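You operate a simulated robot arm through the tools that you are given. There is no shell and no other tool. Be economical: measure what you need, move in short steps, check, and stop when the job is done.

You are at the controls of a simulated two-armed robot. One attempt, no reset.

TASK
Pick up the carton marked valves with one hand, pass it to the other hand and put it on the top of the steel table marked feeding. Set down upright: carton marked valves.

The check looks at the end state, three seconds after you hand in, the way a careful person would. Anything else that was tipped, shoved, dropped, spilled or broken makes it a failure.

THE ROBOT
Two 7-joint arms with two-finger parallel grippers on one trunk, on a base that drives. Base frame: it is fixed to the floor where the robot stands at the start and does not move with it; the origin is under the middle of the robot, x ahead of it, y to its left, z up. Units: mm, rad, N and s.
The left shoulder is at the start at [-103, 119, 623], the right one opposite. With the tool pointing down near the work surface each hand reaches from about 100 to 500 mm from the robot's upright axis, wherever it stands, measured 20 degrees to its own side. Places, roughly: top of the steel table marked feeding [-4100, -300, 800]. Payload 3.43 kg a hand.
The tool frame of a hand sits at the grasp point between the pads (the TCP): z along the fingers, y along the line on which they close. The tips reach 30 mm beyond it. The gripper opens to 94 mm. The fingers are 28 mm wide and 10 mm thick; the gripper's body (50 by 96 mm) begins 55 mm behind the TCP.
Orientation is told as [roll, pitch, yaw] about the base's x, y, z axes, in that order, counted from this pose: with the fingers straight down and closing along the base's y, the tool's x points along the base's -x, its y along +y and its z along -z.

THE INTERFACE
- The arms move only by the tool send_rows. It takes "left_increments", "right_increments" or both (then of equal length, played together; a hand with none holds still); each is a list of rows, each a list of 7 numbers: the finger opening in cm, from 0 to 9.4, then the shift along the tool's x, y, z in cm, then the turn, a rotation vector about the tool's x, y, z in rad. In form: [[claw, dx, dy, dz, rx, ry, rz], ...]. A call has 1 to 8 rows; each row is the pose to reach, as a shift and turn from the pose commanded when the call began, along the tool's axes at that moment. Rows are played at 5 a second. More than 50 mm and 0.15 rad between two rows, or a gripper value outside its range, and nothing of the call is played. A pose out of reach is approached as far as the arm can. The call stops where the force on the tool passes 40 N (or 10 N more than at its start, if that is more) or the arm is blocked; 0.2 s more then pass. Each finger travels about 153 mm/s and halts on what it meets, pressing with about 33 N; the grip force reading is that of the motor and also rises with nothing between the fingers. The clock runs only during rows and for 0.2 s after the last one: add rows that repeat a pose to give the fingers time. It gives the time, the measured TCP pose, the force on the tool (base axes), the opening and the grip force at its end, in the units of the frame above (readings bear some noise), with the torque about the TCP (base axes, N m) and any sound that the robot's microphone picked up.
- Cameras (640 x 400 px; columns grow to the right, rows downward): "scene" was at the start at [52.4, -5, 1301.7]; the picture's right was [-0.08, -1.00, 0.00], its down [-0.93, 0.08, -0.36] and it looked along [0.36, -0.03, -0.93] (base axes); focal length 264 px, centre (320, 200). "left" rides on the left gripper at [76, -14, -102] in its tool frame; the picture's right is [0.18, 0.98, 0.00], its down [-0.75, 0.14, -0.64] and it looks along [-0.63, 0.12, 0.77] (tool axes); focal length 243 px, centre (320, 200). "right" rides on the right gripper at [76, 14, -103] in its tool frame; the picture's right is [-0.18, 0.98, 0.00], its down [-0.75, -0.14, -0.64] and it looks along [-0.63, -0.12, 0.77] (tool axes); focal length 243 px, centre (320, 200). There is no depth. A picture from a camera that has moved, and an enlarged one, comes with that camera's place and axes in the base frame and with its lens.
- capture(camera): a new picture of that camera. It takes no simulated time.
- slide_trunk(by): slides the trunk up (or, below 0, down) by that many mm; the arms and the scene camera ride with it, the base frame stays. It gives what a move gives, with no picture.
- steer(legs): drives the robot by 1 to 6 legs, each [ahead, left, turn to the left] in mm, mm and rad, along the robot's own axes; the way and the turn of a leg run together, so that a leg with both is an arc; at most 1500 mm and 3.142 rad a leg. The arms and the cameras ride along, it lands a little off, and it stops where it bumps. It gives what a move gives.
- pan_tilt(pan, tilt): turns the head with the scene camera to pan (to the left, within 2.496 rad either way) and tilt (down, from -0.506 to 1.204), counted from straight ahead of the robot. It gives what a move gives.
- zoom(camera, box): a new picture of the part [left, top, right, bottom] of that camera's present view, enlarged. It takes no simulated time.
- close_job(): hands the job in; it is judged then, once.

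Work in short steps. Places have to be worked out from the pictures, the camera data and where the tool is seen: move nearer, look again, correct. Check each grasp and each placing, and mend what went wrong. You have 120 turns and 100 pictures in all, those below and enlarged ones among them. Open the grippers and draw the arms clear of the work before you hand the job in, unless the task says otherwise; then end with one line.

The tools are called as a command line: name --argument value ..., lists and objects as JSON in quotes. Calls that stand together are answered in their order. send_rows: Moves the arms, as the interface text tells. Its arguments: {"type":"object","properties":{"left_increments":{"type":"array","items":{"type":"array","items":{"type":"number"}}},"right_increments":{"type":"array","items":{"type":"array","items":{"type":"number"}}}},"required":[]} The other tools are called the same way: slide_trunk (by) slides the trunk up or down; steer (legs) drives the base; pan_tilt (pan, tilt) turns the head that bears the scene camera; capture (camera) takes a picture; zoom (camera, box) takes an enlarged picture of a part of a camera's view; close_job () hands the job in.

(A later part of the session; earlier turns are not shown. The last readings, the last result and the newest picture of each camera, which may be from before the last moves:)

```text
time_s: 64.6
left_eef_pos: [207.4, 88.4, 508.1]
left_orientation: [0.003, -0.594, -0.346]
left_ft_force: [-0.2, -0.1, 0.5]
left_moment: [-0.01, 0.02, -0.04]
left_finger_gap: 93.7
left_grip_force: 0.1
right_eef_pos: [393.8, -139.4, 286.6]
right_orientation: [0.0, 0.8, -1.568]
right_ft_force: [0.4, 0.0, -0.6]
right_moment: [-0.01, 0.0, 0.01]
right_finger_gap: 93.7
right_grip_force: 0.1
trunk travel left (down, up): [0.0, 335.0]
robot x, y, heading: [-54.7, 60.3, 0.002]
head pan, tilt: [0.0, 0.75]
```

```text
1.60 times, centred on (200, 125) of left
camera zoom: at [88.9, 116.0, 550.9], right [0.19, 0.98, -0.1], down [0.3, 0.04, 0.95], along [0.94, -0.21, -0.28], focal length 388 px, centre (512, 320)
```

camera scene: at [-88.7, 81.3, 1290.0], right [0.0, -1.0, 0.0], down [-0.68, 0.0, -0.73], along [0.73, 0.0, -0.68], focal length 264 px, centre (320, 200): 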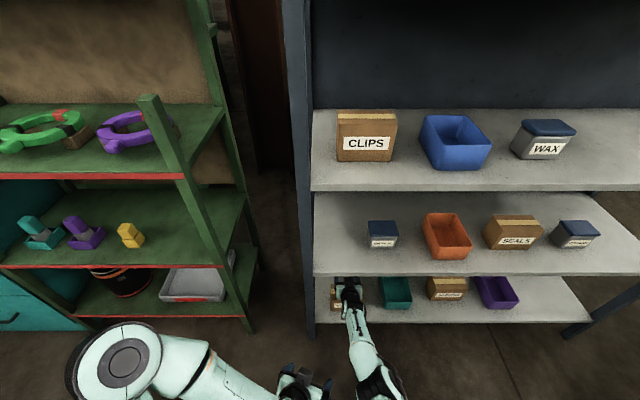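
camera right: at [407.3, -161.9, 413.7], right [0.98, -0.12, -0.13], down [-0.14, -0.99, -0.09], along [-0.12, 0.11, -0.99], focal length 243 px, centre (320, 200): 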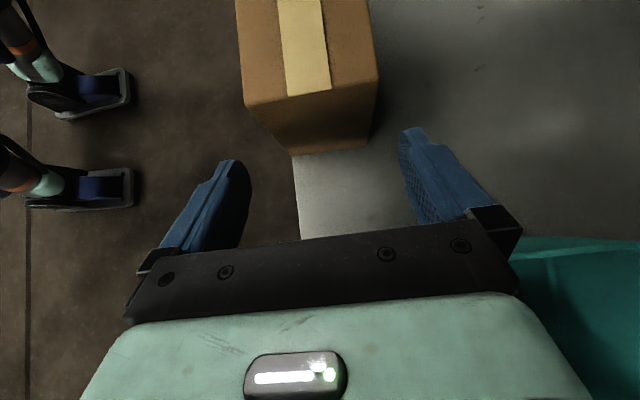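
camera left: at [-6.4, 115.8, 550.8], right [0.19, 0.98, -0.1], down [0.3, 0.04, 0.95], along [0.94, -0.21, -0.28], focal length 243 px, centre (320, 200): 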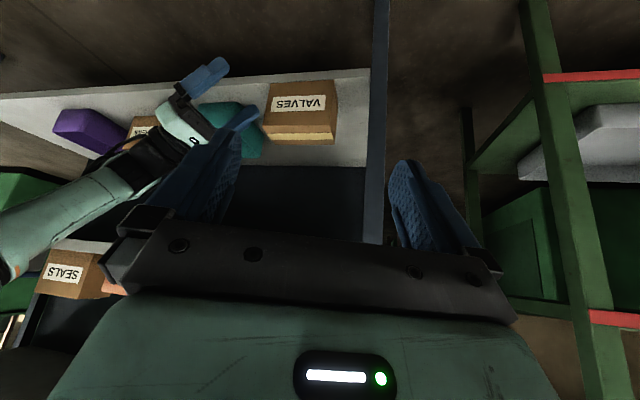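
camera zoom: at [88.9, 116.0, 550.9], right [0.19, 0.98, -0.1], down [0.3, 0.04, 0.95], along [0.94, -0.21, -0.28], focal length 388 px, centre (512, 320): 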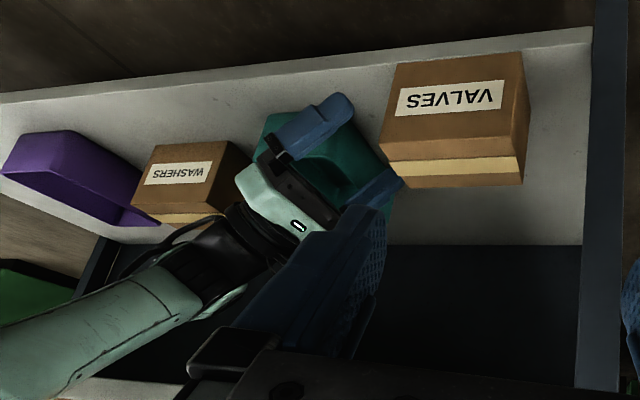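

The fingers straddle the carton's depth line (centre x≈395 vs TCP 394). Sliding the hand left over the carton, then down 14 mm.

send_rows --right_increments '[[9.4, 1.2, 0, 1.2, 0, 0, 0], [9.4, 2.4, 0, 2.45, 0, 0, 0], [9.4, 3.6, 0, 3.7, 0, 0, 0], [9.4, 4.8, 0, 4.9, 0, 0, 0], [9.4, 5.9, 0, 6.1, 0, 0, 0], [9.4, 5.4, 0, 6.6, 0, 0, 0], [9.4, 4.9, 0, 7.08, 0, 0, 0], [9.4, 4.9, 0, 7.08, 0, 0, 0]]'

capture --camera "right"

zoom --camera "left" --box '[0, 0, 400, 250]'

```text
time_s: 66.4
left_eef_pos: [208.1, 88.5, 506.9]
left_orientation: [0.0, -0.594, -0.344]
left_ft_force: [0.0, 0.1, -0.6]
left_moment: [0.01, 0.01, -0.06]
left_finger_gap: 94.2
left_grip_force: 0.0
right_eef_pos: [393.0, -54.3, 273.0]
right_orientation: [0.0, 0.801, -1.566]
right_ft_force: [0.1, -0.9, 0.0]
right_moment: [0.04, 0.02, 0.0]
right_finger_gap: 94.1
right_grip_force: 0.1
trunk travel left (down, up): [0.0, 335.0]
robot x, y, heading: [-58.5, 56.2, 0.002]
head pan, tilt: [0.0, 0.75]
```

```text
38 pictures are left
camera right: at [406.7, -76.4, 399.7], right [0.98, -0.12, -0.13], down [-0.14, -0.99, -0.09], along [-0.12, 0.11, -0.99], focal length 243 px, centre (320, 200)
```

right: 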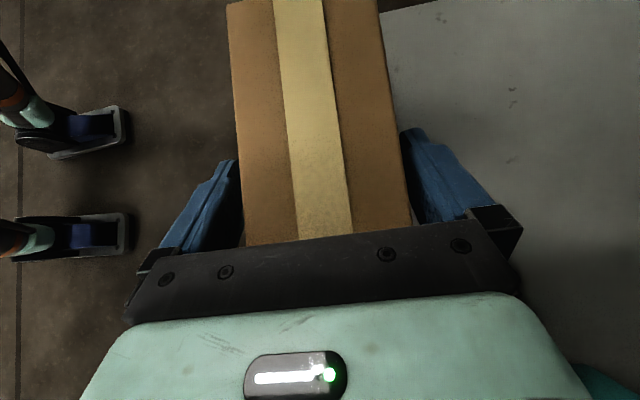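

```text
1.60 times, centred on (200, 125) of left
camera zoom: at [88.8, 116.0, 550.9], right [0.19, 0.98, -0.1], down [0.3, 0.04, 0.95], along [0.94, -0.21, -0.28], focal length 388 px, centre (512, 320)
```

zoom: 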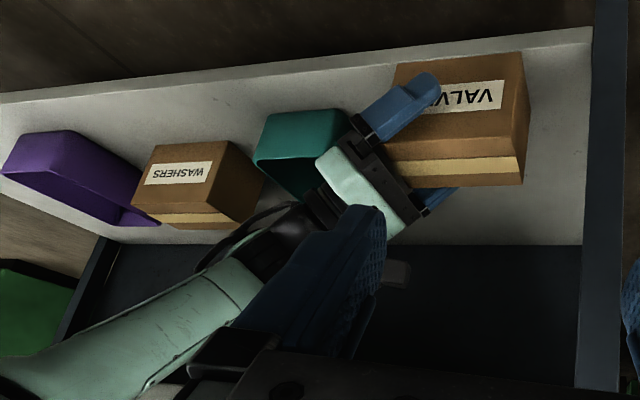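

Fingers straddle the carton. Closing the gripper.

send_rows --right_increments '[[5, 0, 0, 0, 0, 0, 0], [5, 0, 0, 0, 0, 0, 0], [5, 0, 0, 0, 0, 0, 0]]'

```text
time_s: 67.2
left_eef_pos: [207.5, 89.9, 508.1]
left_orientation: [0.002, -0.593, -0.344]
left_ft_force: [0.0, -0.5, 0.4]
left_moment: [0.04, 0.0, 0.01]
left_finger_gap: 94.0
left_grip_force: 0.0
right_eef_pos: [393.1, -54.2, 272.9]
right_orientation: [0.002, 0.801, -1.565]
right_ft_force: [2.0, -0.6, 0.0]
right_moment: [-0.07, 0.01, -0.04]
right_finger_gap: 73.8
right_grip_force: 33.2
trunk travel left (down, up): [0.0, 335.0]
robot x, y, heading: [-56.4, 60.8, -0.001]
head pan, tilt: [0.0, 0.75]
```

Gripped at 74 mm with 33 N. Lift 14 mm with the trunk and check.

slide_trunk --by 14

zoom --camera "left" --box '[0, 0, 400, 250]'

```text
time_s: 67.8
left_eef_pos: [208.2, 88.9, 521.4]
left_orientation: [0.002, -0.593, -0.345]
left_ft_force: [0.0, 0.3, -0.7]
left_moment: [0.0, 0.01, 0.01]
left_finger_gap: 93.8
left_grip_force: 0.1
right_eef_pos: [392.7, -55.0, 286.4]
right_orientation: [0.0, 0.799, -1.567]
right_ft_force: [0.8, 0.0, -3.6]
right_moment: [-0.08, 0.01, 0.03]
right_finger_gap: 74.4
right_grip_force: 33.3
trunk travel left (down, up): [-14.0, 321.0]
robot x, y, heading: [-59.4, 57.4, 0.005]
head pan, tilt: [0.0, 0.75]
```

```text
1.60 times, centred on (200, 125) of left
camera zoom: at [89.0, 116.0, 565.0], right [0.19, 0.98, -0.1], down [0.3, 0.04, 0.95], along [0.94, -0.21, -0.28], focal length 388 px, centre (512, 320)
```

zoom: 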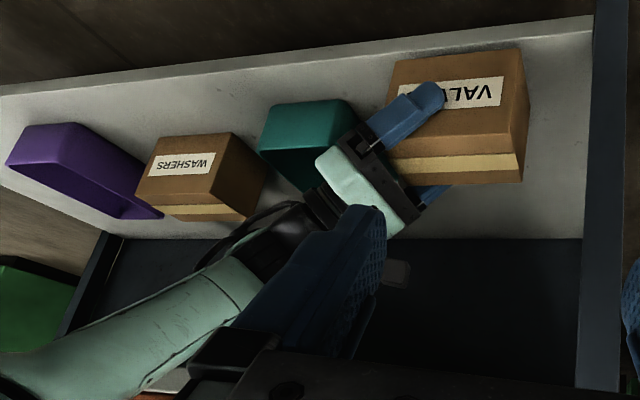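

Lifted level, weight ≈3.6 N. Backing out 400 mm.

steer --legs '[[-400, 0, 0]]'

pan_tilt --pan 0 --tilt 1.0

capture --camera "scene"

capture --camera "left"

```text
time_s: 70.3
left_eef_pos: [-195.3, 88.0, 521.4]
left_orientation: [0.003, -0.593, -0.345]
left_ft_force: [0.3, 1.3, -0.3]
left_moment: [-0.02, 0.01, 0.01]
left_finger_gap: 93.9
left_grip_force: 0.0
right_eef_pos: [-11.8, -56.1, 287.7]
right_orientation: [0.0, 0.802, -1.568]
right_ft_force: [0.6, 1.1, -3.2]
right_moment: [-0.09, -0.02, -0.03]
right_finger_gap: 74.2
right_grip_force: 32.9
trunk travel left (down, up): [-14.0, 321.0]
robot x, y, heading: [-461.3, 56.2, 0.002]
head pan, tilt: [0.0, 0.75]
```

```text
time_s: 71.1
left_eef_pos: [-195.9, 88.4, 521.5]
left_orientation: [0.004, -0.593, -0.347]
left_ft_force: [-0.3, 0.0, 0.4]
left_moment: [-0.01, -0.02, 0.02]
left_finger_gap: 93.9
left_grip_force: 0.0
right_eef_pos: [-9.8, -56.1, 287.4]
right_orientation: [-0.001, 0.801, -1.568]
right_ft_force: [0.1, -0.5, -3.8]
right_moment: [-0.08, 0.01, -0.02]
right_finger_gap: 74.1
right_grip_force: 32.9
trunk travel left (down, up): [-14.0, 321.0]
robot x, y, heading: [-462.6, 58.0, 0.001]
head pan, tilt: [0.0, 1.0]
```

```text
35 pictures are left
camera scene: at [-386.2, 57.2, 1280.4], right [0.0, -1.0, 0.0], down [-0.84, 0.0, -0.54], along [0.54, 0.0, -0.84], focal length 264 px, centre (320, 200)
```

scene: 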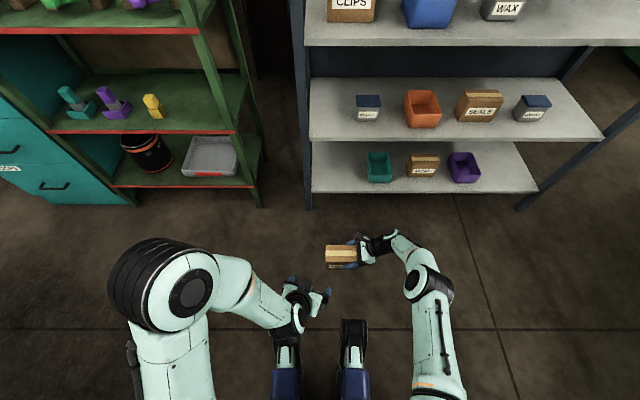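

```text
34 pictures are left
camera left: at [-314.4, 115.2, 564.8], right [0.19, 0.98, -0.1], down [0.3, 0.04, 0.95], along [0.94, -0.21, -0.28], focal length 243 px, centre (320, 200)
```

left: 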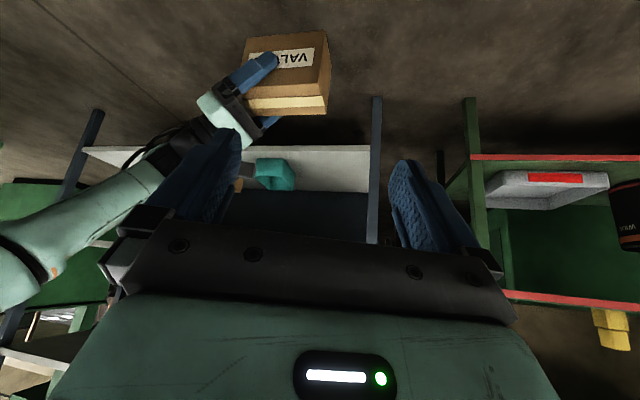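

Held steady and level. Now prepare the handover: clear the left hand upward/outward first, then bring the carton to the robot's centre while turning the left hand to the mirrored grasp pose.

send_rows --left_increments '[[9.4, 0, 2, -1.4, 0, 0.1, 0], [9.4, -0.1, 4, -2.8, 0, 0.2, 0], [9.4, -0.1, 6, -4.2, 0, 0.3, 0], [9.4, -0.2, 8, -5.6, 0, 0.4, 0], [9.4, -0.2, 10.3, -7.1, 0, 0.5, 0], [9.4, -0.2, 10.3, -7.1, 0, 0.594, 0], [9.4, -0.2, 10.3, -7.1, 0, 0.594, 0]]'

send_rows --left_increments '[[9.4, 0, 0, 0, 0, 0, -0.15], [9.4, 0, 0, 0, 0, 0, -0.3], [9.4, 0, 0, 0, 0, 0, -0.45], [9.4, 0, 0, 0, 0, 0, -0.6], [9.4, 0, 0, 0, 0, 0, -0.75], [9.4, 0, 0, 0, 0, 0, -0.9], [9.4, 0, 0, 0, 0, 0, -1.05], [9.4, 0, 0, 0, 0, 0, -1.2]]' --right_increments '[[5, 1.3, -0.9, 0.24, 0, 0, 0], [5, 2.6, -1.8, 0.48, 0, 0, 0], [5, 3.9, -2.7, 0.72, 0, 0, 0], [5, 5.2, -3.6, 0.96, 0, 0, 0], [5, 6.5, -4.5, 1.2, 0, 0, 0], [5, 7.8, -5.4, 1.44, 0, 0, 0], [5, 9.1, -6.3, 1.68, 0, 0, 0], [5, 10.2, -7, 1.9, 0, 0, 0]]'

send_rows --left_increments '[[9.4, 0, 0, 0, 0, 0, -0.15], [9.4, 0, 0, 0, 0, 0, -0.3], [9.4, 0, 0, 0, 0, 0, -0.45], [9.4, 0, 0, 0, 0, 0, -0.6], [9.4, 0, 0, 0, 0, 0, -0.72], [9.4, 0, 0, 0, 0, 0, -0.72]]'

capture --camera "scene"

```text
time_s: 72.7
left_eef_pos: [-195.7, 197.5, 582.5]
left_orientation: [0.001, 0.0, -0.344]
left_ft_force: [-0.3, 0.3, -0.6]
left_moment: [0.01, 0.04, 0.02]
left_finger_gap: 94.0
left_grip_force: 0.1
left hand out of reach, approached as far as the arm can: row 3
right_eef_pos: [-10.2, -56.0, 286.3]
right_orientation: [0.001, 0.802, -1.568]
right_ft_force: [-0.4, 0.5, -3.5]
right_moment: [-0.11, 0.01, 0.01]
right_finger_gap: 74.1
right_grip_force: 33.0
trunk travel left (down, up): [-14.0, 321.0]
robot x, y, heading: [-462.5, 58.1, 0.002]
head pan, tilt: [0.0, 1.0]
```

```text
time_s: 74.5
left_eef_pos: [-196.0, 198.2, 582.2]
left_orientation: [-0.001, -0.001, 0.858]
left_ft_force: [0.5, 0.7, -0.8]
left_moment: [0.01, -0.03, -0.01]
left_finger_gap: 93.9
left_grip_force: 0.0
right_eef_pos: [-81.0, 29.2, 348.4]
right_orientation: [0.001, 0.8, -1.567]
right_ft_force: [0.5, 0.1, -3.3]
right_moment: [-0.08, -0.02, 0.0]
right_finger_gap: 73.8
right_grip_force: 33.1
trunk travel left (down, up): [-14.0, 321.0]
robot x, y, heading: [-463.9, 56.7, -0.0]
head pan, tilt: [0.0, 1.0]
```

```text
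time_s: 75.9
left_eef_pos: [-197.3, 199.2, 580.9]
left_orientation: [0.001, -0.001, 1.577]
left_ft_force: [0.2, 0.7, -0.6]
left_moment: [0.01, 0.02, 0.0]
left_finger_gap: 94.0
left_grip_force: 0.0
right_eef_pos: [-80.7, 28.4, 347.7]
right_orientation: [0.001, 0.803, -1.567]
right_ft_force: [0.3, 0.4, -3.2]
right_moment: [-0.11, 0.01, -0.01]
right_finger_gap: 73.9
right_grip_force: 33.3
trunk travel left (down, up): [-14.0, 321.0]
robot x, y, heading: [-459.1, 55.7, 0.002]
head pan, tilt: [0.0, 1.0]
```

```text
33 pictures are left
camera scene: at [-386.3, 57.2, 1280.3], right [0.0, -1.0, 0.0], down [-0.84, 0.0, -0.54], along [0.54, 0.0, -0.84], focal length 264 px, centre (320, 200)
```

scene: 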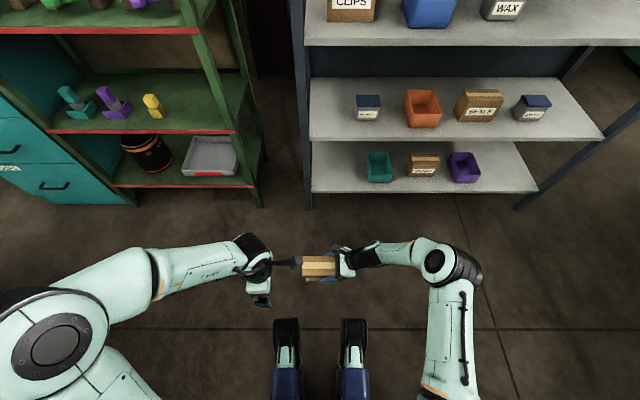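

Carton at x≈−81, y≈57, z 270–374 with room on its left. Moving the left hand to a staging pose beside the carton's left end, tilted 0.8 inward.

send_rows --left_increments '[[9.4, 0, -1.9, 3.5, 0, 0.13, 0], [9.4, 0, -3.8, 7, 0, 0.26, 0], [9.4, 0, -5.7, 10.5, 0, 0.39, 0], [9.4, 0, -7.6, 14, 0, 0.52, 0], [9.4, 0.5, -9.5, 17.5, 0, 0.65, 0], [9.4, 1, -11.6, 21, 0, 0.78, 0], [9.4, 1, -11.6, 23.6, 0, 0.8, 0], [9.4, 1, -11.6, 23.6, 0, 0.8, 0]]'

capture --camera "left"

zoom --camera "scene" --box '[220, 200, 420, 325]'

```text
time_s: 77.7
left_eef_pos: [-81.6, 189.8, 344.3]
left_orientation: [-0.003, 0.8, 1.574]
left_ft_force: [0.0, 0.2, 0.3]
left_moment: [0.01, 0.01, 0.01]
left_finger_gap: 93.9
left_grip_force: 0.1
right_eef_pos: [-82.6, 28.5, 348.7]
right_orientation: [-0.001, 0.8, -1.566]
right_ft_force: [0.2, 0.7, -3.7]
right_moment: [-0.07, 0.02, 0.01]
right_finger_gap: 74.2
right_grip_force: 33.0
trunk travel left (down, up): [-14.0, 321.0]
robot x, y, heading: [-465.5, 55.3, -0.002]
head pan, tilt: [0.0, 1.0]
```

```text
32 pictures are left
camera left: at [-68.0, 210.6, 471.5], right [-0.98, -0.13, 0.13], down [-0.15, 0.98, -0.09], along [-0.12, -0.11, -0.99], focal length 243 px, centre (320, 200)
```

left: 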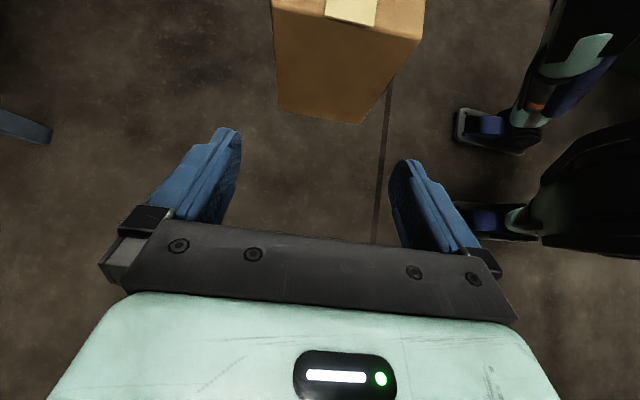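

```text
3.20 times, centred on (320, 262) of scene
camera zoom: at [-386.3, 57.2, 1280.4], right [0.0, -1.0, 0.0], down [-0.84, 0.0, -0.54], along [0.54, 0.0, -0.84], focal length 846 px, centre (320, 0)
```

zoom: 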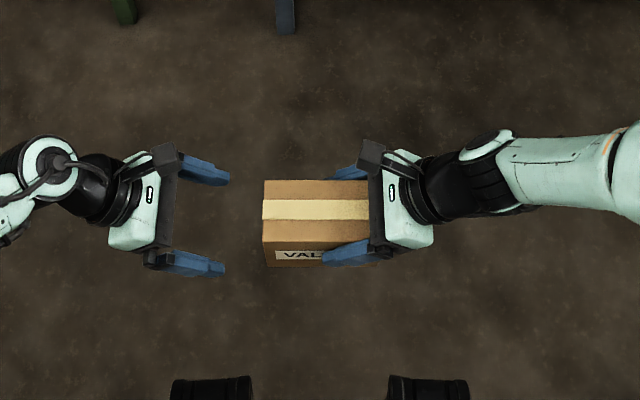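

The left hand lines up in x (carton centre −82, hand −82). Moving it 88 mm inward so its fingers straddle the left part, leaving ~10 mm to the right fingertips.

send_rows --left_increments '[[9.4, 1.4, 0, 1.4, 0, 0, 0], [9.4, 2.8, 0, 2.85, 0, 0, 0], [9.4, 4.2, 0, 4.3, 0, 0, 0], [9.4, 5.4, 0, 5.5, 0, 0, 0], [9.4, 6.13, 0, 6.31, 0, 0, 0], [9.4, 6.13, 0, 6.31, 0, 0, 0]]'

capture --camera "left"

zoom --camera "scene" --box '[240, 220, 400, 320]'

```text
time_s: 79.1
left_eef_pos: [-80.4, 101.1, 344.2]
left_orientation: [0.001, 0.8, 1.574]
left_ft_force: [-0.4, 0.4, 0.0]
left_moment: [-0.01, -0.01, 0.02]
left_finger_gap: 94.0
left_grip_force: 0.2
right_eef_pos: [-80.4, 30.0, 348.7]
right_orientation: [-0.001, 0.803, -1.567]
right_ft_force: [0.3, -0.7, -3.3]
right_moment: [-0.1, -0.01, 0.0]
right_finger_gap: 74.2
right_grip_force: 32.9
trunk travel left (down, up): [-14.0, 321.0]
robot x, y, heading: [-460.6, 59.4, 0.004]
head pan, tilt: [0.0, 1.0]
```

```text
30 pictures are left
camera left: at [-67.1, 121.1, 471.7], right [-0.98, -0.13, 0.13], down [-0.15, 0.98, -0.09], along [-0.12, -0.11, -0.99], focal length 243 px, centre (320, 200)
```

left: 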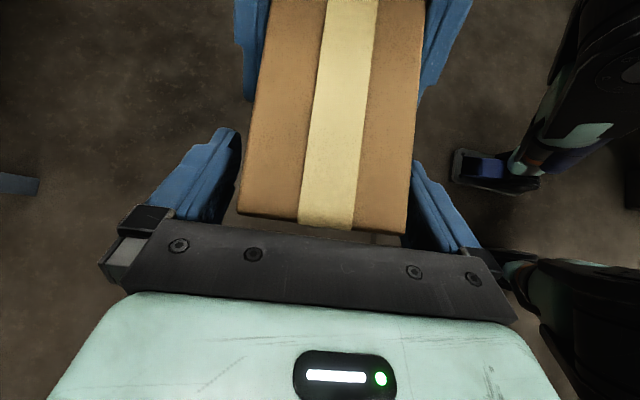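

```text
4.00 times, centred on (320, 270) of scene
camera zoom: at [-386.3, 57.2, 1280.4], right [0.0, -1.0, 0.0], down [-0.84, 0.0, -0.54], along [0.54, 0.0, -0.84], focal length 1057 px, centre (320, -80)
```

zoom: 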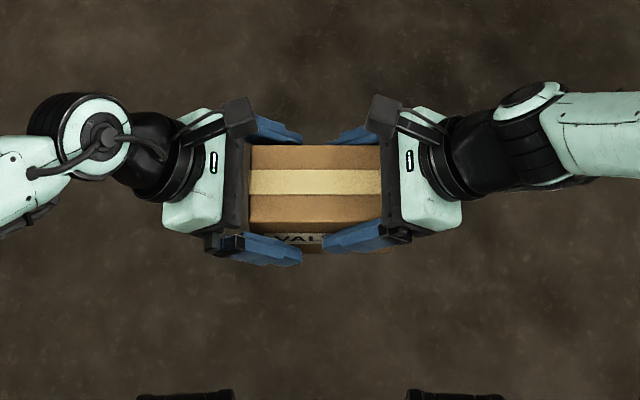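

The left fingers straddle the carton with a small gap to the right fingertips. Closing the left gripper.

send_rows --left_increments '[[5, 0, 0, 0, 0, 0, 0], [5, 0, 0, 0, 0, 0, 0], [5, 0, 0, 0, 0, 0, 0]]'

```text
time_s: 79.9
left_eef_pos: [-81.2, 99.8, 344.6]
left_orientation: [0.001, 0.797, 1.574]
left_ft_force: [-1.5, -1.4, 0.1]
left_moment: [0.06, -0.05, 0.07]
left_finger_gap: 73.8
left_grip_force: 32.7
right_eef_pos: [-80.3, 29.1, 347.8]
right_orientation: [0.001, 0.802, -1.567]
right_ft_force: [1.6, 0.8, -3.0]
right_moment: [-0.14, 0.01, -0.11]
right_finger_gap: 74.2
right_grip_force: 33.0
trunk travel left (down, up): [-14.0, 321.0]
robot x, y, heading: [-457.3, 59.5, 0.005]
head pan, tilt: [0.0, 1.0]
```

Both hands hold it (73.8/74.2 mm). Opening the right gripper and backing it straight out to the right.

send_rows --right_increments '[[9.4, 0, 0, 0, 0, 0, 0], [9.4, 0, 0, 0, 0, 0, 0], [9.4, -1, 0, -1, 0, 0, 0], [9.4, -2.5, 0, -2.5, 0, 0, 0], [9.4, -4.5, 0, -4.5, 0, 0, 0], [9.4, -7, 0, -7, 0, 0, 0], [9.4, -9, 0, -9, 0, 0, 0], [9.4, -9, 0, -9, 0, 0, 0]]'

capture --camera "right"

zoom --camera "scene" --box '[220, 200, 420, 325]'

```text
time_s: 81.7
left_eef_pos: [-79.4, 100.8, 343.7]
left_orientation: [0.0, 0.8, 1.575]
left_ft_force: [-0.6, 0.4, 0.2]
left_moment: [0.17, 0.01, -0.01]
left_finger_gap: 74.3
left_grip_force: 33.2
right_eef_pos: [-79.6, -98.0, 346.1]
right_orientation: [-0.001, 0.801, -1.565]
right_ft_force: [0.0, 0.5, -0.9]
right_moment: [0.01, -0.02, 0.01]
right_finger_gap: 94.2
right_grip_force: 0.0
trunk travel left (down, up): [-14.0, 321.0]
robot x, y, heading: [-463.0, 55.2, -0.002]
head pan, tilt: [0.0, 1.0]
```

```text
28 pictures are left
camera right: at [-65.7, -120.5, 472.2], right [0.98, -0.12, -0.13], down [-0.14, -0.99, -0.09], along [-0.12, 0.11, -0.99], focal length 243 px, centre (320, 200)
```

right: 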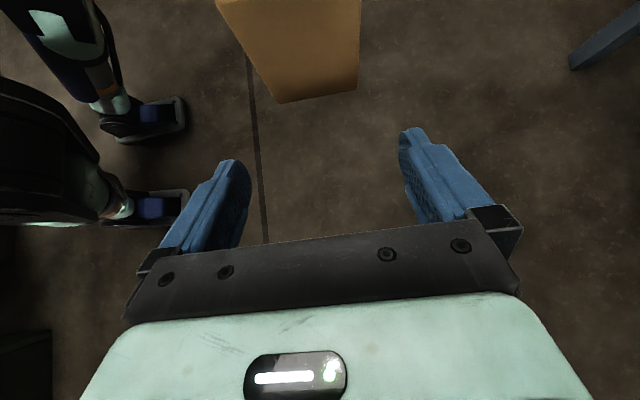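

```text
3.20 times, centred on (320, 262) of scene
camera zoom: at [-386.3, 57.2, 1280.3], right [0.0, -1.0, 0.0], down [-0.84, 0.0, -0.54], along [0.54, 0.0, -0.84], focal length 846 px, centre (320, 0)
```

zoom: 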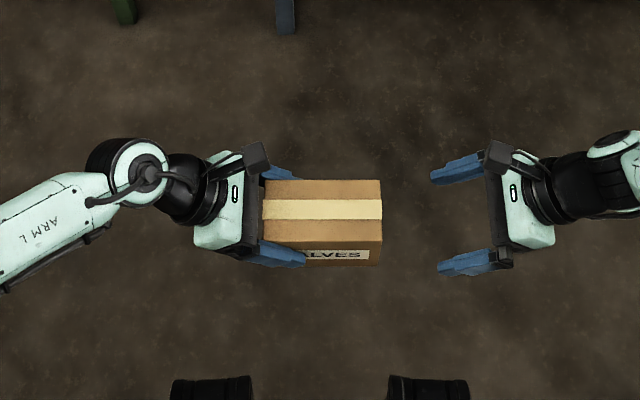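

The handover is done; the carton is level in the left hand. Now look behind the robot for the route to the feeding table.

pan_tilt --pan 2.45 --tilt 0.35

capture --camera "scene"

pan_tilt --pan -2.45 --tilt 0.35

capture --camera "scene"

```text
time_s: 83.9
left_eef_pos: [-80.5, 101.1, 344.6]
left_orientation: [-0.001, 0.799, 1.574]
left_ft_force: [1.3, -0.3, 1.3]
left_moment: [0.19, 0.0, 0.02]
left_finger_gap: 74.3
left_grip_force: 32.8
right_eef_pos: [-79.6, -98.5, 344.8]
right_orientation: [-0.001, 0.802, -1.566]
right_ft_force: [0.2, 0.0, 0.8]
right_moment: [-0.02, 0.04, 0.02]
right_finger_gap: 93.7
right_grip_force: 0.1
trunk travel left (down, up): [-14.0, 321.0]
robot x, y, heading: [-460.7, 57.6, 0.002]
head pan, tilt: [2.45, 0.351]
```

```text
26 pictures are left
camera scene: at [-527.7, 116.4, 1335.1], right [0.64, 0.77, 0.0], down [0.27, -0.22, -0.94], along [-0.72, 0.6, -0.34], focal length 264 px, centre (320, 200)
```

scene: 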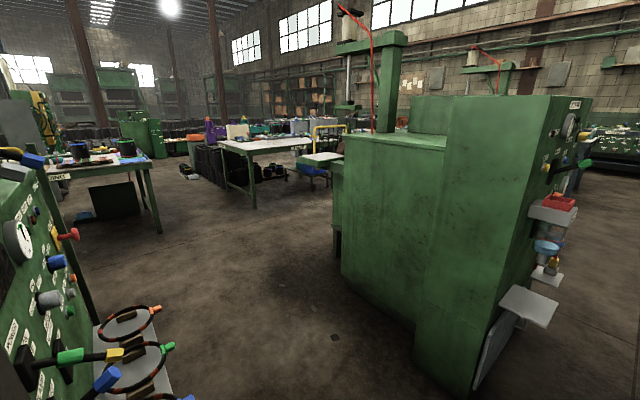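

```text
time_s: 87.8
left_eef_pos: [-80.6, 100.9, 344.9]
left_orientation: [-0.002, 0.799, 1.575]
left_ft_force: [-0.2, -0.7, 0.5]
left_moment: [0.16, 0.01, 0.01]
left_finger_gap: 74.2
left_grip_force: 33.2
right_eef_pos: [-79.9, -98.5, 345.8]
right_orientation: [0.0, 0.802, -1.567]
right_ft_force: [-0.3, 0.2, -0.8]
right_moment: [-0.01, -0.03, -0.01]
right_finger_gap: 94.0
right_grip_force: 0.1
trunk travel left (down, up): [-14.0, 321.0]
robot x, y, heading: [-459.4, 56.3, 0.004]
head pan, tilt: [-2.45, 0.351]
```

```text
25 pictures are left
camera scene: at [-527.6, -2.4, 1335.1], right [-0.64, 0.77, 0.0], down [0.26, 0.22, -0.94], along [-0.72, -0.6, -0.34], focal length 264 px, centre (320, 200)
```

scene: 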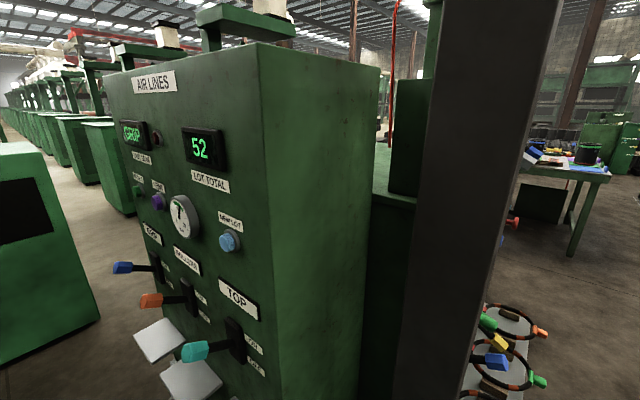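

The way back is a corridor: panel/pillar/hoses at y≲200, green machine face at y≈1300, table near edge at x≈−3700 with its end near y≈500. I'll strafe to y≈720, turn round, and look down the corridor.

steer --legs '[[0, 663, 0], [0, 0, 1.571], [0, 0, 1.571]]'

pan_tilt --pan 0.15 --tilt 0.3

capture --camera "scene"

```text
time_s: 101.6
left_eef_pos: [-839.3, 652.4, 345.0]
left_orientation: [-0.001, 0.799, -1.547]
left_ft_force: [0.3, -0.7, -0.1]
left_moment: [-0.14, 0.01, 0.04]
left_finger_gap: 74.3
left_grip_force: 33.6
right_eef_pos: [-844.3, 851.4, 345.0]
right_orientation: [-0.001, 0.802, 1.596]
right_ft_force: [-1.1, -0.6, -0.1]
right_moment: [-0.02, -0.01, 0.02]
right_finger_gap: 93.9
right_grip_force: 0.1
trunk travel left (down, up): [-14.0, 321.0]
robot x, y, heading: [-458.5, 705.7, -3.12]
head pan, tilt: [-2.45, 0.351]
```

```text
time_s: 103.9
left_eef_pos: [-839.1, 651.6, 343.9]
left_orientation: [0.0, 0.799, -1.547]
left_ft_force: [-0.3, 0.6, 0.2]
left_moment: [-0.15, -0.01, -0.04]
left_finger_gap: 74.4
left_grip_force: 33.5
right_eef_pos: [-843.9, 851.4, 345.4]
right_orientation: [0.0, 0.801, 1.595]
right_ft_force: [-0.2, 0.8, -0.4]
right_moment: [0.01, 0.01, 0.03]
right_finger_gap: 93.8
right_grip_force: 0.2
trunk travel left (down, up): [-14.0, 321.0]
robot x, y, heading: [-460.7, 706.4, -3.124]
head pan, tilt: [0.15, 0.3]
```

```text
24 pictures are left
camera scene: at [-553.0, 687.0, 1339.8], right [-0.17, 0.99, 0.0], down [0.29, 0.05, -0.96], along [-0.94, -0.16, -0.3], focal length 264 px, centre (320, 200)
```

scene: 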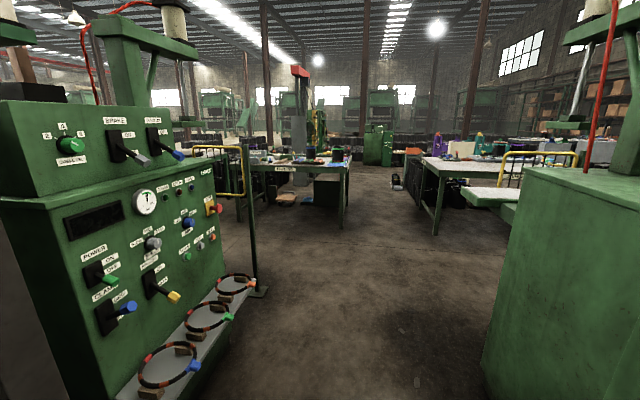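

The corridor is clear along y≈700. Zooming on the table ahead to confirm the label and find a free spot.

zoom --camera "scene" --box '[200, 110, 400, 235]'

steer --legs '[[1100, 0, 0], [1000, 200, 0]]'

pan_tilt --pan 0.4 --tilt 0.45

capture --camera "scene"

```text
3.20 times, centred on (300, 172) of scene
camera zoom: at [-553.0, 687.0, 1339.8], right [-0.17, 0.99, 0.0], down [0.29, 0.05, -0.96], along [-0.94, -0.16, -0.3], focal length 846 px, centre (384, 288)
```

zoom: 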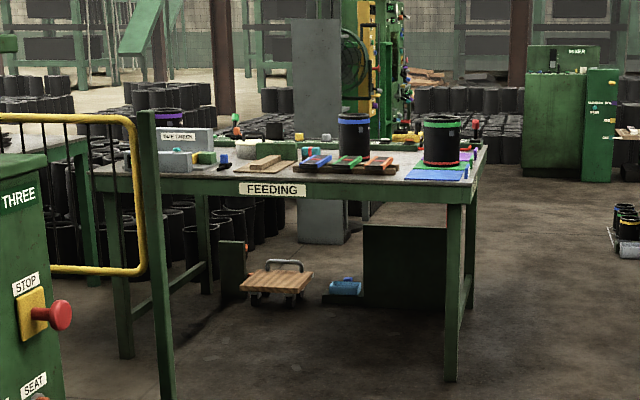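

```text
time_s: 114.5
left_eef_pos: [-2944.0, 399.9, 344.7]
left_orientation: [0.0, 0.8, -1.547]
left_ft_force: [1.0, 0.2, 0.7]
left_moment: [-0.15, 0.05, 0.0]
left_finger_gap: 74.3
left_grip_force: 33.2
right_eef_pos: [-2948.5, 598.2, 345.1]
right_orientation: [-0.001, 0.801, 1.593]
right_ft_force: [0.2, 0.1, 0.0]
right_moment: [0.04, -0.03, 0.05]
right_finger_gap: 93.9
right_grip_force: 0.1
trunk travel left (down, up): [-14.0, 321.0]
robot x, y, heading: [-2564.9, 448.8, -3.125]
head pan, tilt: [0.15, 0.3]
```

```text
time_s: 115.3
left_eef_pos: [-2944.2, 398.3, 344.6]
left_orientation: [-0.001, 0.799, -1.548]
left_ft_force: [-0.5, 0.6, 0.1]
left_moment: [-0.17, 0.01, -0.01]
left_finger_gap: 74.4
left_grip_force: 33.0
right_eef_pos: [-2948.8, 597.9, 345.5]
right_orientation: [-0.002, 0.802, 1.594]
right_ft_force: [-0.3, 0.7, -0.1]
right_moment: [0.01, 0.0, -0.01]
right_finger_gap: 94.2
right_grip_force: 0.0
trunk travel left (down, up): [-14.0, 321.0]
robot x, y, heading: [-2561.9, 450.7, -3.121]
head pan, tilt: [0.4, 0.45]
```

```text
22 pictures are left
camera scene: at [-2649.4, 411.9, 1325.9], right [-0.41, 0.91, 0.0], down [0.4, 0.18, -0.9], along [-0.82, -0.37, -0.43], focal length 264 px, centre (320, 200)
```

scene: 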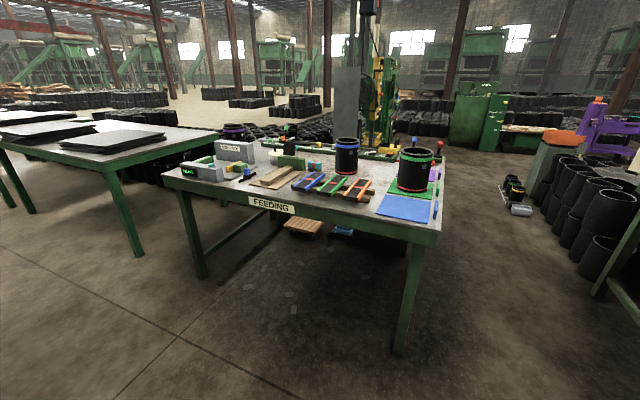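

The "FEEDING" table's front edge is at x≈−3560, y −950…466. I'll raise the trunk fully and lift both hands so that the carton's bottom clears the 800 mm top.

slide_trunk --by 320

send_rows --left_increments '[[5, 2.4, 0, -2.3, 0, 0, 0], [5, 4.8, 0, -4.6, 0, 0, 0], [5, 7.2, 0, -7, 0, 0, 0], [5, 9.6, 0, -9.3, 0, 0, 0], [5, 12, 0, -11.6, 0, 0, 0], [5, 14.4, 0, -14, 0, 0, 0], [5, 16.8, 0, -16.3, 0, 0, 0], [5, 19, 0, -18.5, 0, 0, 0]]' --right_increments '[[9.4, 1.5, 0, -3.2, 0, 0, 0], [9.4, 3, 0, -6.4, 0, 0, 0], [9.4, 4.5, 0, -9.6, 0, 0, 0], [9.4, 6, 0, -12.8, 0, 0, 0], [9.4, 7.5, 0, -16, 0, 0, 0], [9.4, 9, 0, -19.2, 0, 0, 0], [9.4, 10.5, 0, -22.5, 0, 0, 0], [9.4, 12, 0, -25.7, 0, 0, 0]]'

pan_tilt --pan 0.3 --tilt 0.6

capture --camera "scene"

```text
time_s: 118.4
left_eef_pos: [-2942.4, 399.9, 664.6]
left_orientation: [-0.001, 0.799, -1.545]
left_ft_force: [0.0, -0.1, -3.4]
left_moment: [-0.17, 0.04, 0.03]
left_finger_gap: 74.2
left_grip_force: 33.2
right_eef_pos: [-2948.8, 598.0, 663.5]
right_orientation: [0.002, 0.8, 1.594]
right_ft_force: [0.5, -0.2, 0.2]
right_moment: [0.01, -0.04, -0.01]
right_finger_gap: 93.9
right_grip_force: 0.0
trunk travel left (down, up): [-334.0, 1.0]
robot x, y, heading: [-2566.1, 449.5, -3.122]
head pan, tilt: [0.4, 0.45]
```

```text
time_s: 120.2
left_eef_pos: [-2942.5, 397.4, 928.9]
left_orientation: [-0.001, 0.797, -1.547]
left_ft_force: [1.0, 0.6, -3.5]
left_moment: [-0.18, -0.01, -0.02]
left_finger_gap: 74.0
left_grip_force: 33.2
right_eef_pos: [-2949.2, 698.0, 930.8]
right_orientation: [-0.001, 0.8, 1.592]
right_ft_force: [0.1, 0.2, 0.4]
right_moment: [-0.02, 0.03, 0.0]
right_finger_gap: 94.2
right_grip_force: 0.0
trunk travel left (down, up): [-334.0, 1.0]
robot x, y, heading: [-2563.3, 445.8, -3.121]
head pan, tilt: [0.4, 0.45]
```

```text
time_s: 120.9
left_eef_pos: [-2944.6, 396.9, 928.3]
left_orientation: [0.0, 0.799, -1.547]
left_ft_force: [0.3, -0.6, -4.0]
left_moment: [-0.14, 0.0, 0.03]
left_finger_gap: 74.2
left_grip_force: 33.3
right_eef_pos: [-2950.6, 699.6, 931.0]
right_orientation: [-0.001, 0.801, 1.594]
right_ft_force: [0.1, 0.3, -0.2]
right_moment: [-0.02, 0.0, 0.02]
right_finger_gap: 93.8
right_grip_force: 0.1
trunk travel left (down, up): [-334.0, 1.0]
robot x, y, heading: [-2566.1, 451.0, -3.124]
head pan, tilt: [0.3, 0.6]
```

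```text
21 pictures are left
camera scene: at [-2600.7, 422.4, 1642.2], right [-0.31, 0.95, 0.0], down [0.54, 0.18, -0.83], along [-0.78, -0.26, -0.56], focal length 264 px, centre (320, 200)
```

scene: 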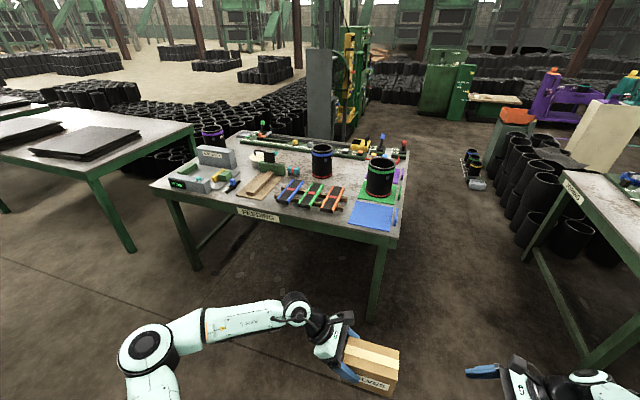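

zoom --camera "scene" --box '[140, 110, 420, 260]'

```text
2.29 times, centred on (280, 185) of scene
camera zoom: at [-2600.7, 422.4, 1642.2], right [-0.31, 0.95, 0.0], down [0.54, 0.18, -0.83], along [-0.78, -0.26, -0.56], focal length 604 px, centre (411, 234)
```

zoom: 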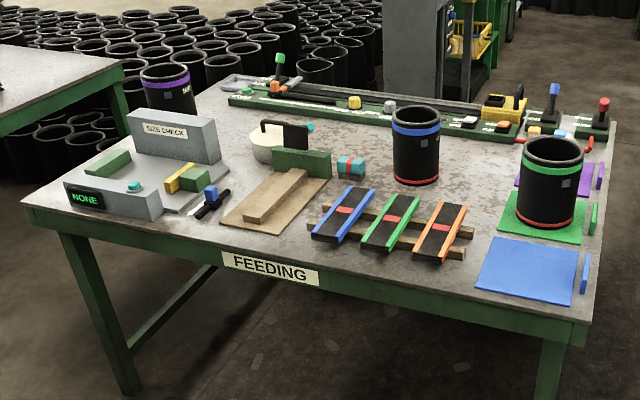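

The table is crowded; the free area is behind the tracks, between the blue drum (y<15) and the mats (y>240), around x≈−3900…−4100. To reach it, I'll rotate the left hand +90° about vertical so the tool points forward, with the carton's long side fore-aft. Trying it here in open space.

send_rows --left_increments '[[5, 0, -1.5, 0, 0.104, 0, -0.101], [5, 0, -3, 0, 0.208, 0, -0.202], [5, 0, -4.5, 0, 0.312, 0, -0.303], [5, 0, -6, 0, 0.416, 0, -0.404], [5, 0, -7.5, 0, 0.52, 0, -0.505], [5, 0, -9, 0, 0.624, 0, -0.606], [5, 0, -10, 0, 0.728, 0, -0.707], [5, 0, -10, 0, 0.832, 0, -0.808]]'

capture --camera "scene"

```text
time_s: 122.7
left_eef_pos: [-3044.1, 397.4, 929.9]
left_orientation: [-0.003, 0.802, -0.387]
left_ft_force: [0.5, -0.4, -3.6]
left_moment: [-0.1, -0.14, 0.01]
left_finger_gap: 74.1
left_grip_force: 32.3
right_eef_pos: [-2950.8, 699.5, 931.1]
right_orientation: [0.0, 0.801, 1.594]
right_ft_force: [0.6, -0.7, 0.2]
right_moment: [-0.02, -0.01, 0.02]
right_finger_gap: 94.1
right_grip_force: 0.0
trunk travel left (down, up): [-334.0, 1.0]
robot x, y, heading: [-2562.8, 450.5, -3.126]
head pan, tilt: [0.3, 0.6]
```

```text
19 pictures are left
camera scene: at [-2600.7, 422.7, 1642.1], right [-0.31, 0.95, 0.0], down [0.54, 0.18, -0.83], along [-0.78, -0.26, -0.56], focal length 264 px, centre (320, 200)
```

scene: 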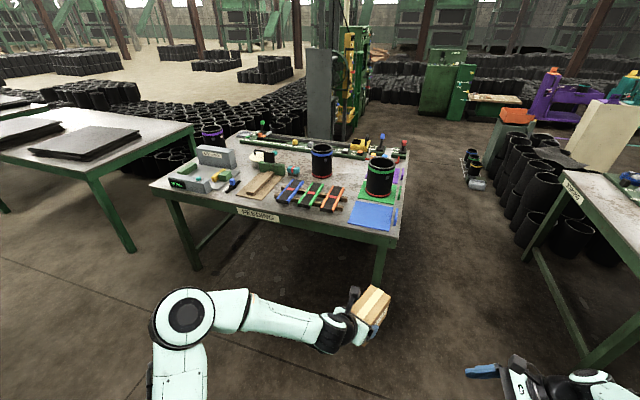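

Rotation works. Finish the last 0.4 rad.

send_rows --left_increments '[[5, 0, 0, 0, 0.1, 0, -0.097], [5, 0, 0, 0, 0.2, 0, -0.194], [5, 0, 0, 0, 0.287, 0, -0.279], [5, 0, 0, 0, 0.287, 0, -0.279]]'

capture --camera "left"

```text
time_s: 123.7
left_eef_pos: [-3043.6, 396.6, 929.9]
left_orientation: [-0.001, 0.801, 0.011]
left_ft_force: [1.0, 0.2, -3.7]
left_moment: [-0.01, -0.14, -0.02]
left_finger_gap: 74.4
left_grip_force: 33.1
right_eef_pos: [-2950.2, 699.1, 931.6]
right_orientation: [-0.001, 0.802, 1.594]
right_ft_force: [0.1, 0.0, -0.1]
right_moment: [-0.01, 0.01, 0.02]
right_finger_gap: 93.9
right_grip_force: 0.0
trunk travel left (down, up): [-334.0, 1.0]
robot x, y, heading: [-2561.2, 447.6, -3.121]
head pan, tilt: [0.3, 0.6]
```

```text
18 pictures are left
camera left: at [-3023.7, 383.0, 1056.7], right [-0.14, 0.98, 0.13], down [0.98, 0.15, -0.09], along [-0.11, 0.12, -0.99], focal length 243 px, centre (320, 200)
```

left: 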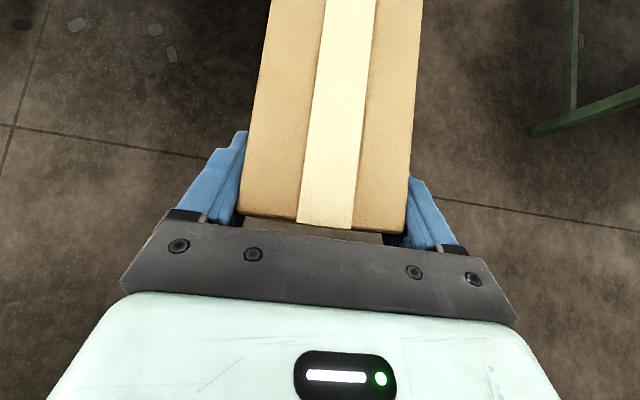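

Good. Now retract the right arm 180 mm, extend the left 80 mm, then strafe 250 mm and drive forward to x≈−3100 for a closer look.

send_rows --right_increments '[[9.4, 0, -4, 0, 0, 0, 0], [9.4, 0, -8, 0, 0, 0, 0], [9.4, 0, -12, 0, 0, 0, 0], [9.4, 0, -16, 0, 0, 0, 0], [9.4, 0, -18, 0, 0, 0, 0]]' --left_increments '[[5, 1.1, 0, 1.1, 0, 0, 0], [5, 2.2, 0, 2.3, 0, 0, 0], [5, 3.4, 0, 3.5, 0, 0, 0], [5, 4.5, 0, 4.6, 0, 0, 0], [5, 5.6, 0, 5.7, 0, 0, 0]]'

steer --legs '[[0, 252, 0], [500, 0, -0.02]]'

pan_tilt --pan 0.0 --tilt 0.75

capture --camera "scene"

```text
time_s: 124.9
left_eef_pos: [-3123.7, 395.3, 930.1]
left_orientation: [-0.002, 0.802, 0.01]
left_ft_force: [-0.5, 0.7, -3.4]
left_moment: [0.01, -0.18, -0.03]
left_finger_gap: 74.5
left_grip_force: 32.7
right_eef_pos: [-2772.2, 702.0, 930.9]
right_orientation: [-0.001, 0.798, 1.593]
right_ft_force: [0.3, -0.9, 0.5]
right_moment: [0.01, 0.01, -0.01]
right_finger_gap: 93.8
right_grip_force: 0.0
trunk travel left (down, up): [-334.0, 1.0]
robot x, y, heading: [-2564.2, 448.6, -3.121]
head pan, tilt: [0.3, 0.6]
```

```text
time_s: 130.3
left_eef_pos: [-3616.8, 153.5, 929.5]
left_orientation: [0.001, 0.799, -0.014]
left_ft_force: [0.2, 0.1, -3.2]
left_moment: [0.01, -0.1, -0.02]
left_finger_gap: 74.2
left_grip_force: 33.0
right_eef_pos: [-3258.4, 452.0, 930.0]
right_orientation: [0.0, 0.801, 1.566]
right_ft_force: [-0.9, 0.7, 0.0]
right_moment: [0.01, -0.01, 0.0]
right_finger_gap: 94.3
right_grip_force: 0.0
trunk travel left (down, up): [-334.0, 1.0]
robot x, y, heading: [-3056.3, 192.0, 3.14]
head pan, tilt: [0.3, 0.6]
```

```text
time_s: 131.1
left_eef_pos: [-3617.7, 153.7, 930.0]
left_orientation: [-0.001, 0.799, -0.014]
left_ft_force: [0.5, -0.2, -3.8]
left_moment: [0.01, -0.14, 0.0]
left_finger_gap: 74.2
left_grip_force: 32.0
right_eef_pos: [-3257.6, 451.7, 931.5]
right_orientation: [0.0, 0.802, 1.567]
right_ft_force: [0.4, -1.0, -0.6]
right_moment: [-0.03, 0.0, 0.01]
right_finger_gap: 94.0
right_grip_force: 0.0
trunk travel left (down, up): [-334.0, 1.0]
robot x, y, heading: [-3056.0, 196.9, 3.133]
head pan, tilt: [0.0, 0.75]
```

```text
17 pictures are left
camera scene: at [-3091.9, 194.0, 1629.3], right [0.0, 1.0, 0.0], down [0.68, 0.0, -0.73], along [-0.73, 0.0, -0.68], focal length 264 px, centre (320, 200)
```

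scene: 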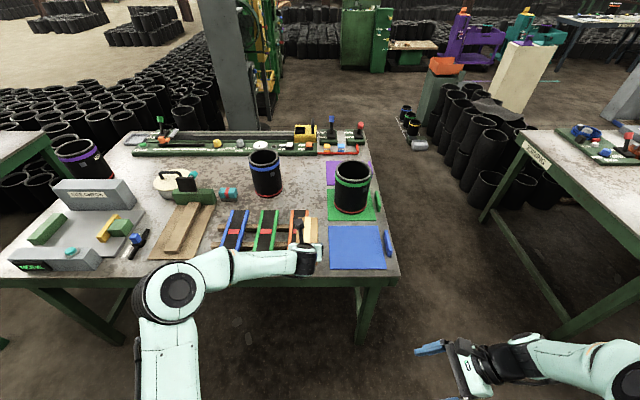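

zoom --camera "scene" --box '[210, 130, 410, 280]'

capture --camera "left"

```text
2.67 times, centred on (310, 205) of scene
camera zoom: at [-3091.9, 194.0, 1629.3], right [0.0, 1.0, 0.0], down [0.68, 0.0, -0.73], along [-0.73, 0.0, -0.68], focal length 705 px, centre (347, 187)
```

zoom: 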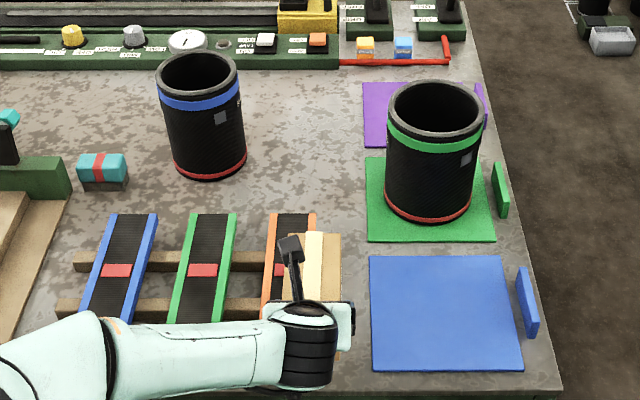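

```text
15 pictures are left
camera left: at [-3597.7, 139.2, 1057.5], right [-0.12, 0.98, 0.13], down [0.99, 0.13, -0.09], along [-0.11, 0.12, -0.99], focal length 243 px, centre (320, 200)
```

left: 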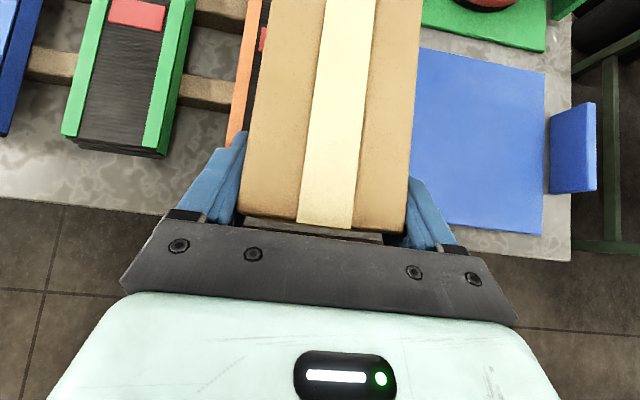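

Free spot confirmed: y 15–226 behind the track ends (x < −3884). Target TCP ≈ (−3945, 125). I'll raise the carton 30 mm, shift 28 mm, then drive in 250 mm and re-check.

send_rows --left_increments '[[5, 1.0, -1.0, -1.0, 0, 0, 0], [5, 2.15, -2.0, -2.1, 0, 0, 0], [5, 2.15, -2.87, -2.1, 0, 0, 0], [5, 2.15, -2.87, -2.1, 0, 0, 0]]'

steer --legs '[[250, 0, 0]]'

capture --camera "scene"

capture --camera "left"

```text
time_s: 132.1
left_eef_pos: [-3616.2, 125.4, 960.5]
left_orientation: [-0.001, 0.8, -0.015]
left_ft_force: [0.0, 0.1, -3.9]
left_moment: [-0.01, -0.16, 0.01]
left_finger_gap: 73.9
left_grip_force: 32.4
right_eef_pos: [-3257.9, 452.4, 931.3]
right_orientation: [0.0, 0.8, 1.569]
right_ft_force: [-0.5, -0.1, 0.3]
right_moment: [0.01, -0.02, 0.0]
right_finger_gap: 93.9
right_grip_force: 0.0
trunk travel left (down, up): [-334.0, 1.0]
robot x, y, heading: [-3052.1, 197.9, 3.139]
head pan, tilt: [0.0, 0.75]
```

```text
time_s: 133.9
left_eef_pos: [-3865.5, 129.3, 960.9]
left_orientation: [-0.001, 0.8, -0.019]
left_ft_force: [-0.4, -0.5, -4.2]
left_moment: [0.0, -0.17, 0.02]
left_finger_gap: 74.2
left_grip_force: 33.3
right_eef_pos: [-3505.5, 453.3, 929.7]
right_orientation: [0.002, 0.802, 1.564]
right_ft_force: [-0.8, -0.5, 0.8]
right_moment: [-0.04, -0.03, 0.02]
right_finger_gap: 94.1
right_grip_force: 0.1
trunk travel left (down, up): [-334.0, 1.0]
robot x, y, heading: [-3303.1, 196.7, 3.138]
head pan, tilt: [0.0, 0.75]
```

```text
14 pictures are left
camera scene: at [-3340.9, 195.8, 1629.0], right [0.01, 1.0, 0.0], down [0.68, -0.01, -0.73], along [-0.73, 0.01, -0.68], focal length 264 px, centre (320, 200)
```

scene: 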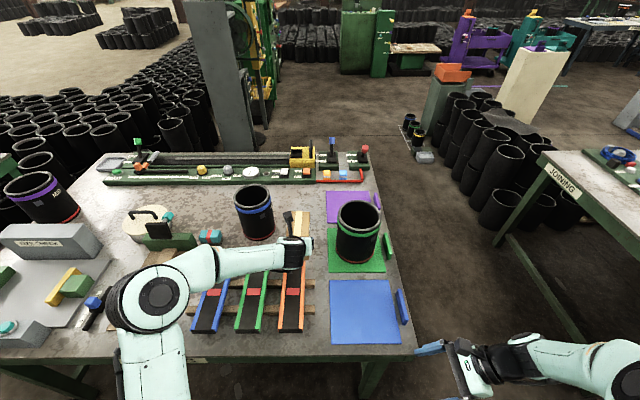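

```text
13 pictures are left
camera left: at [-3846.2, 114.6, 1087.6], right [-0.11, 0.98, 0.13], down [0.99, 0.13, -0.09], along [-0.11, 0.12, -0.99], focal length 243 px, centre (320, 200)
```

left: 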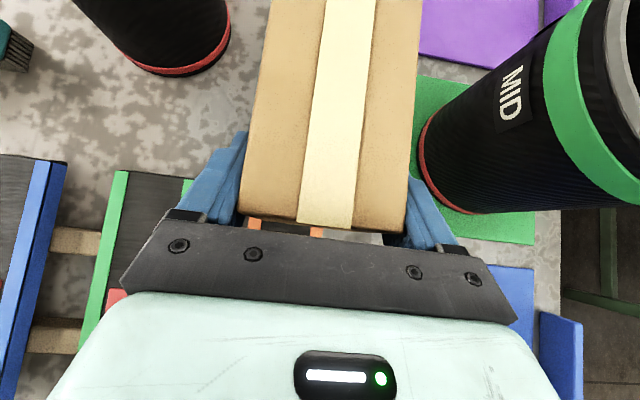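

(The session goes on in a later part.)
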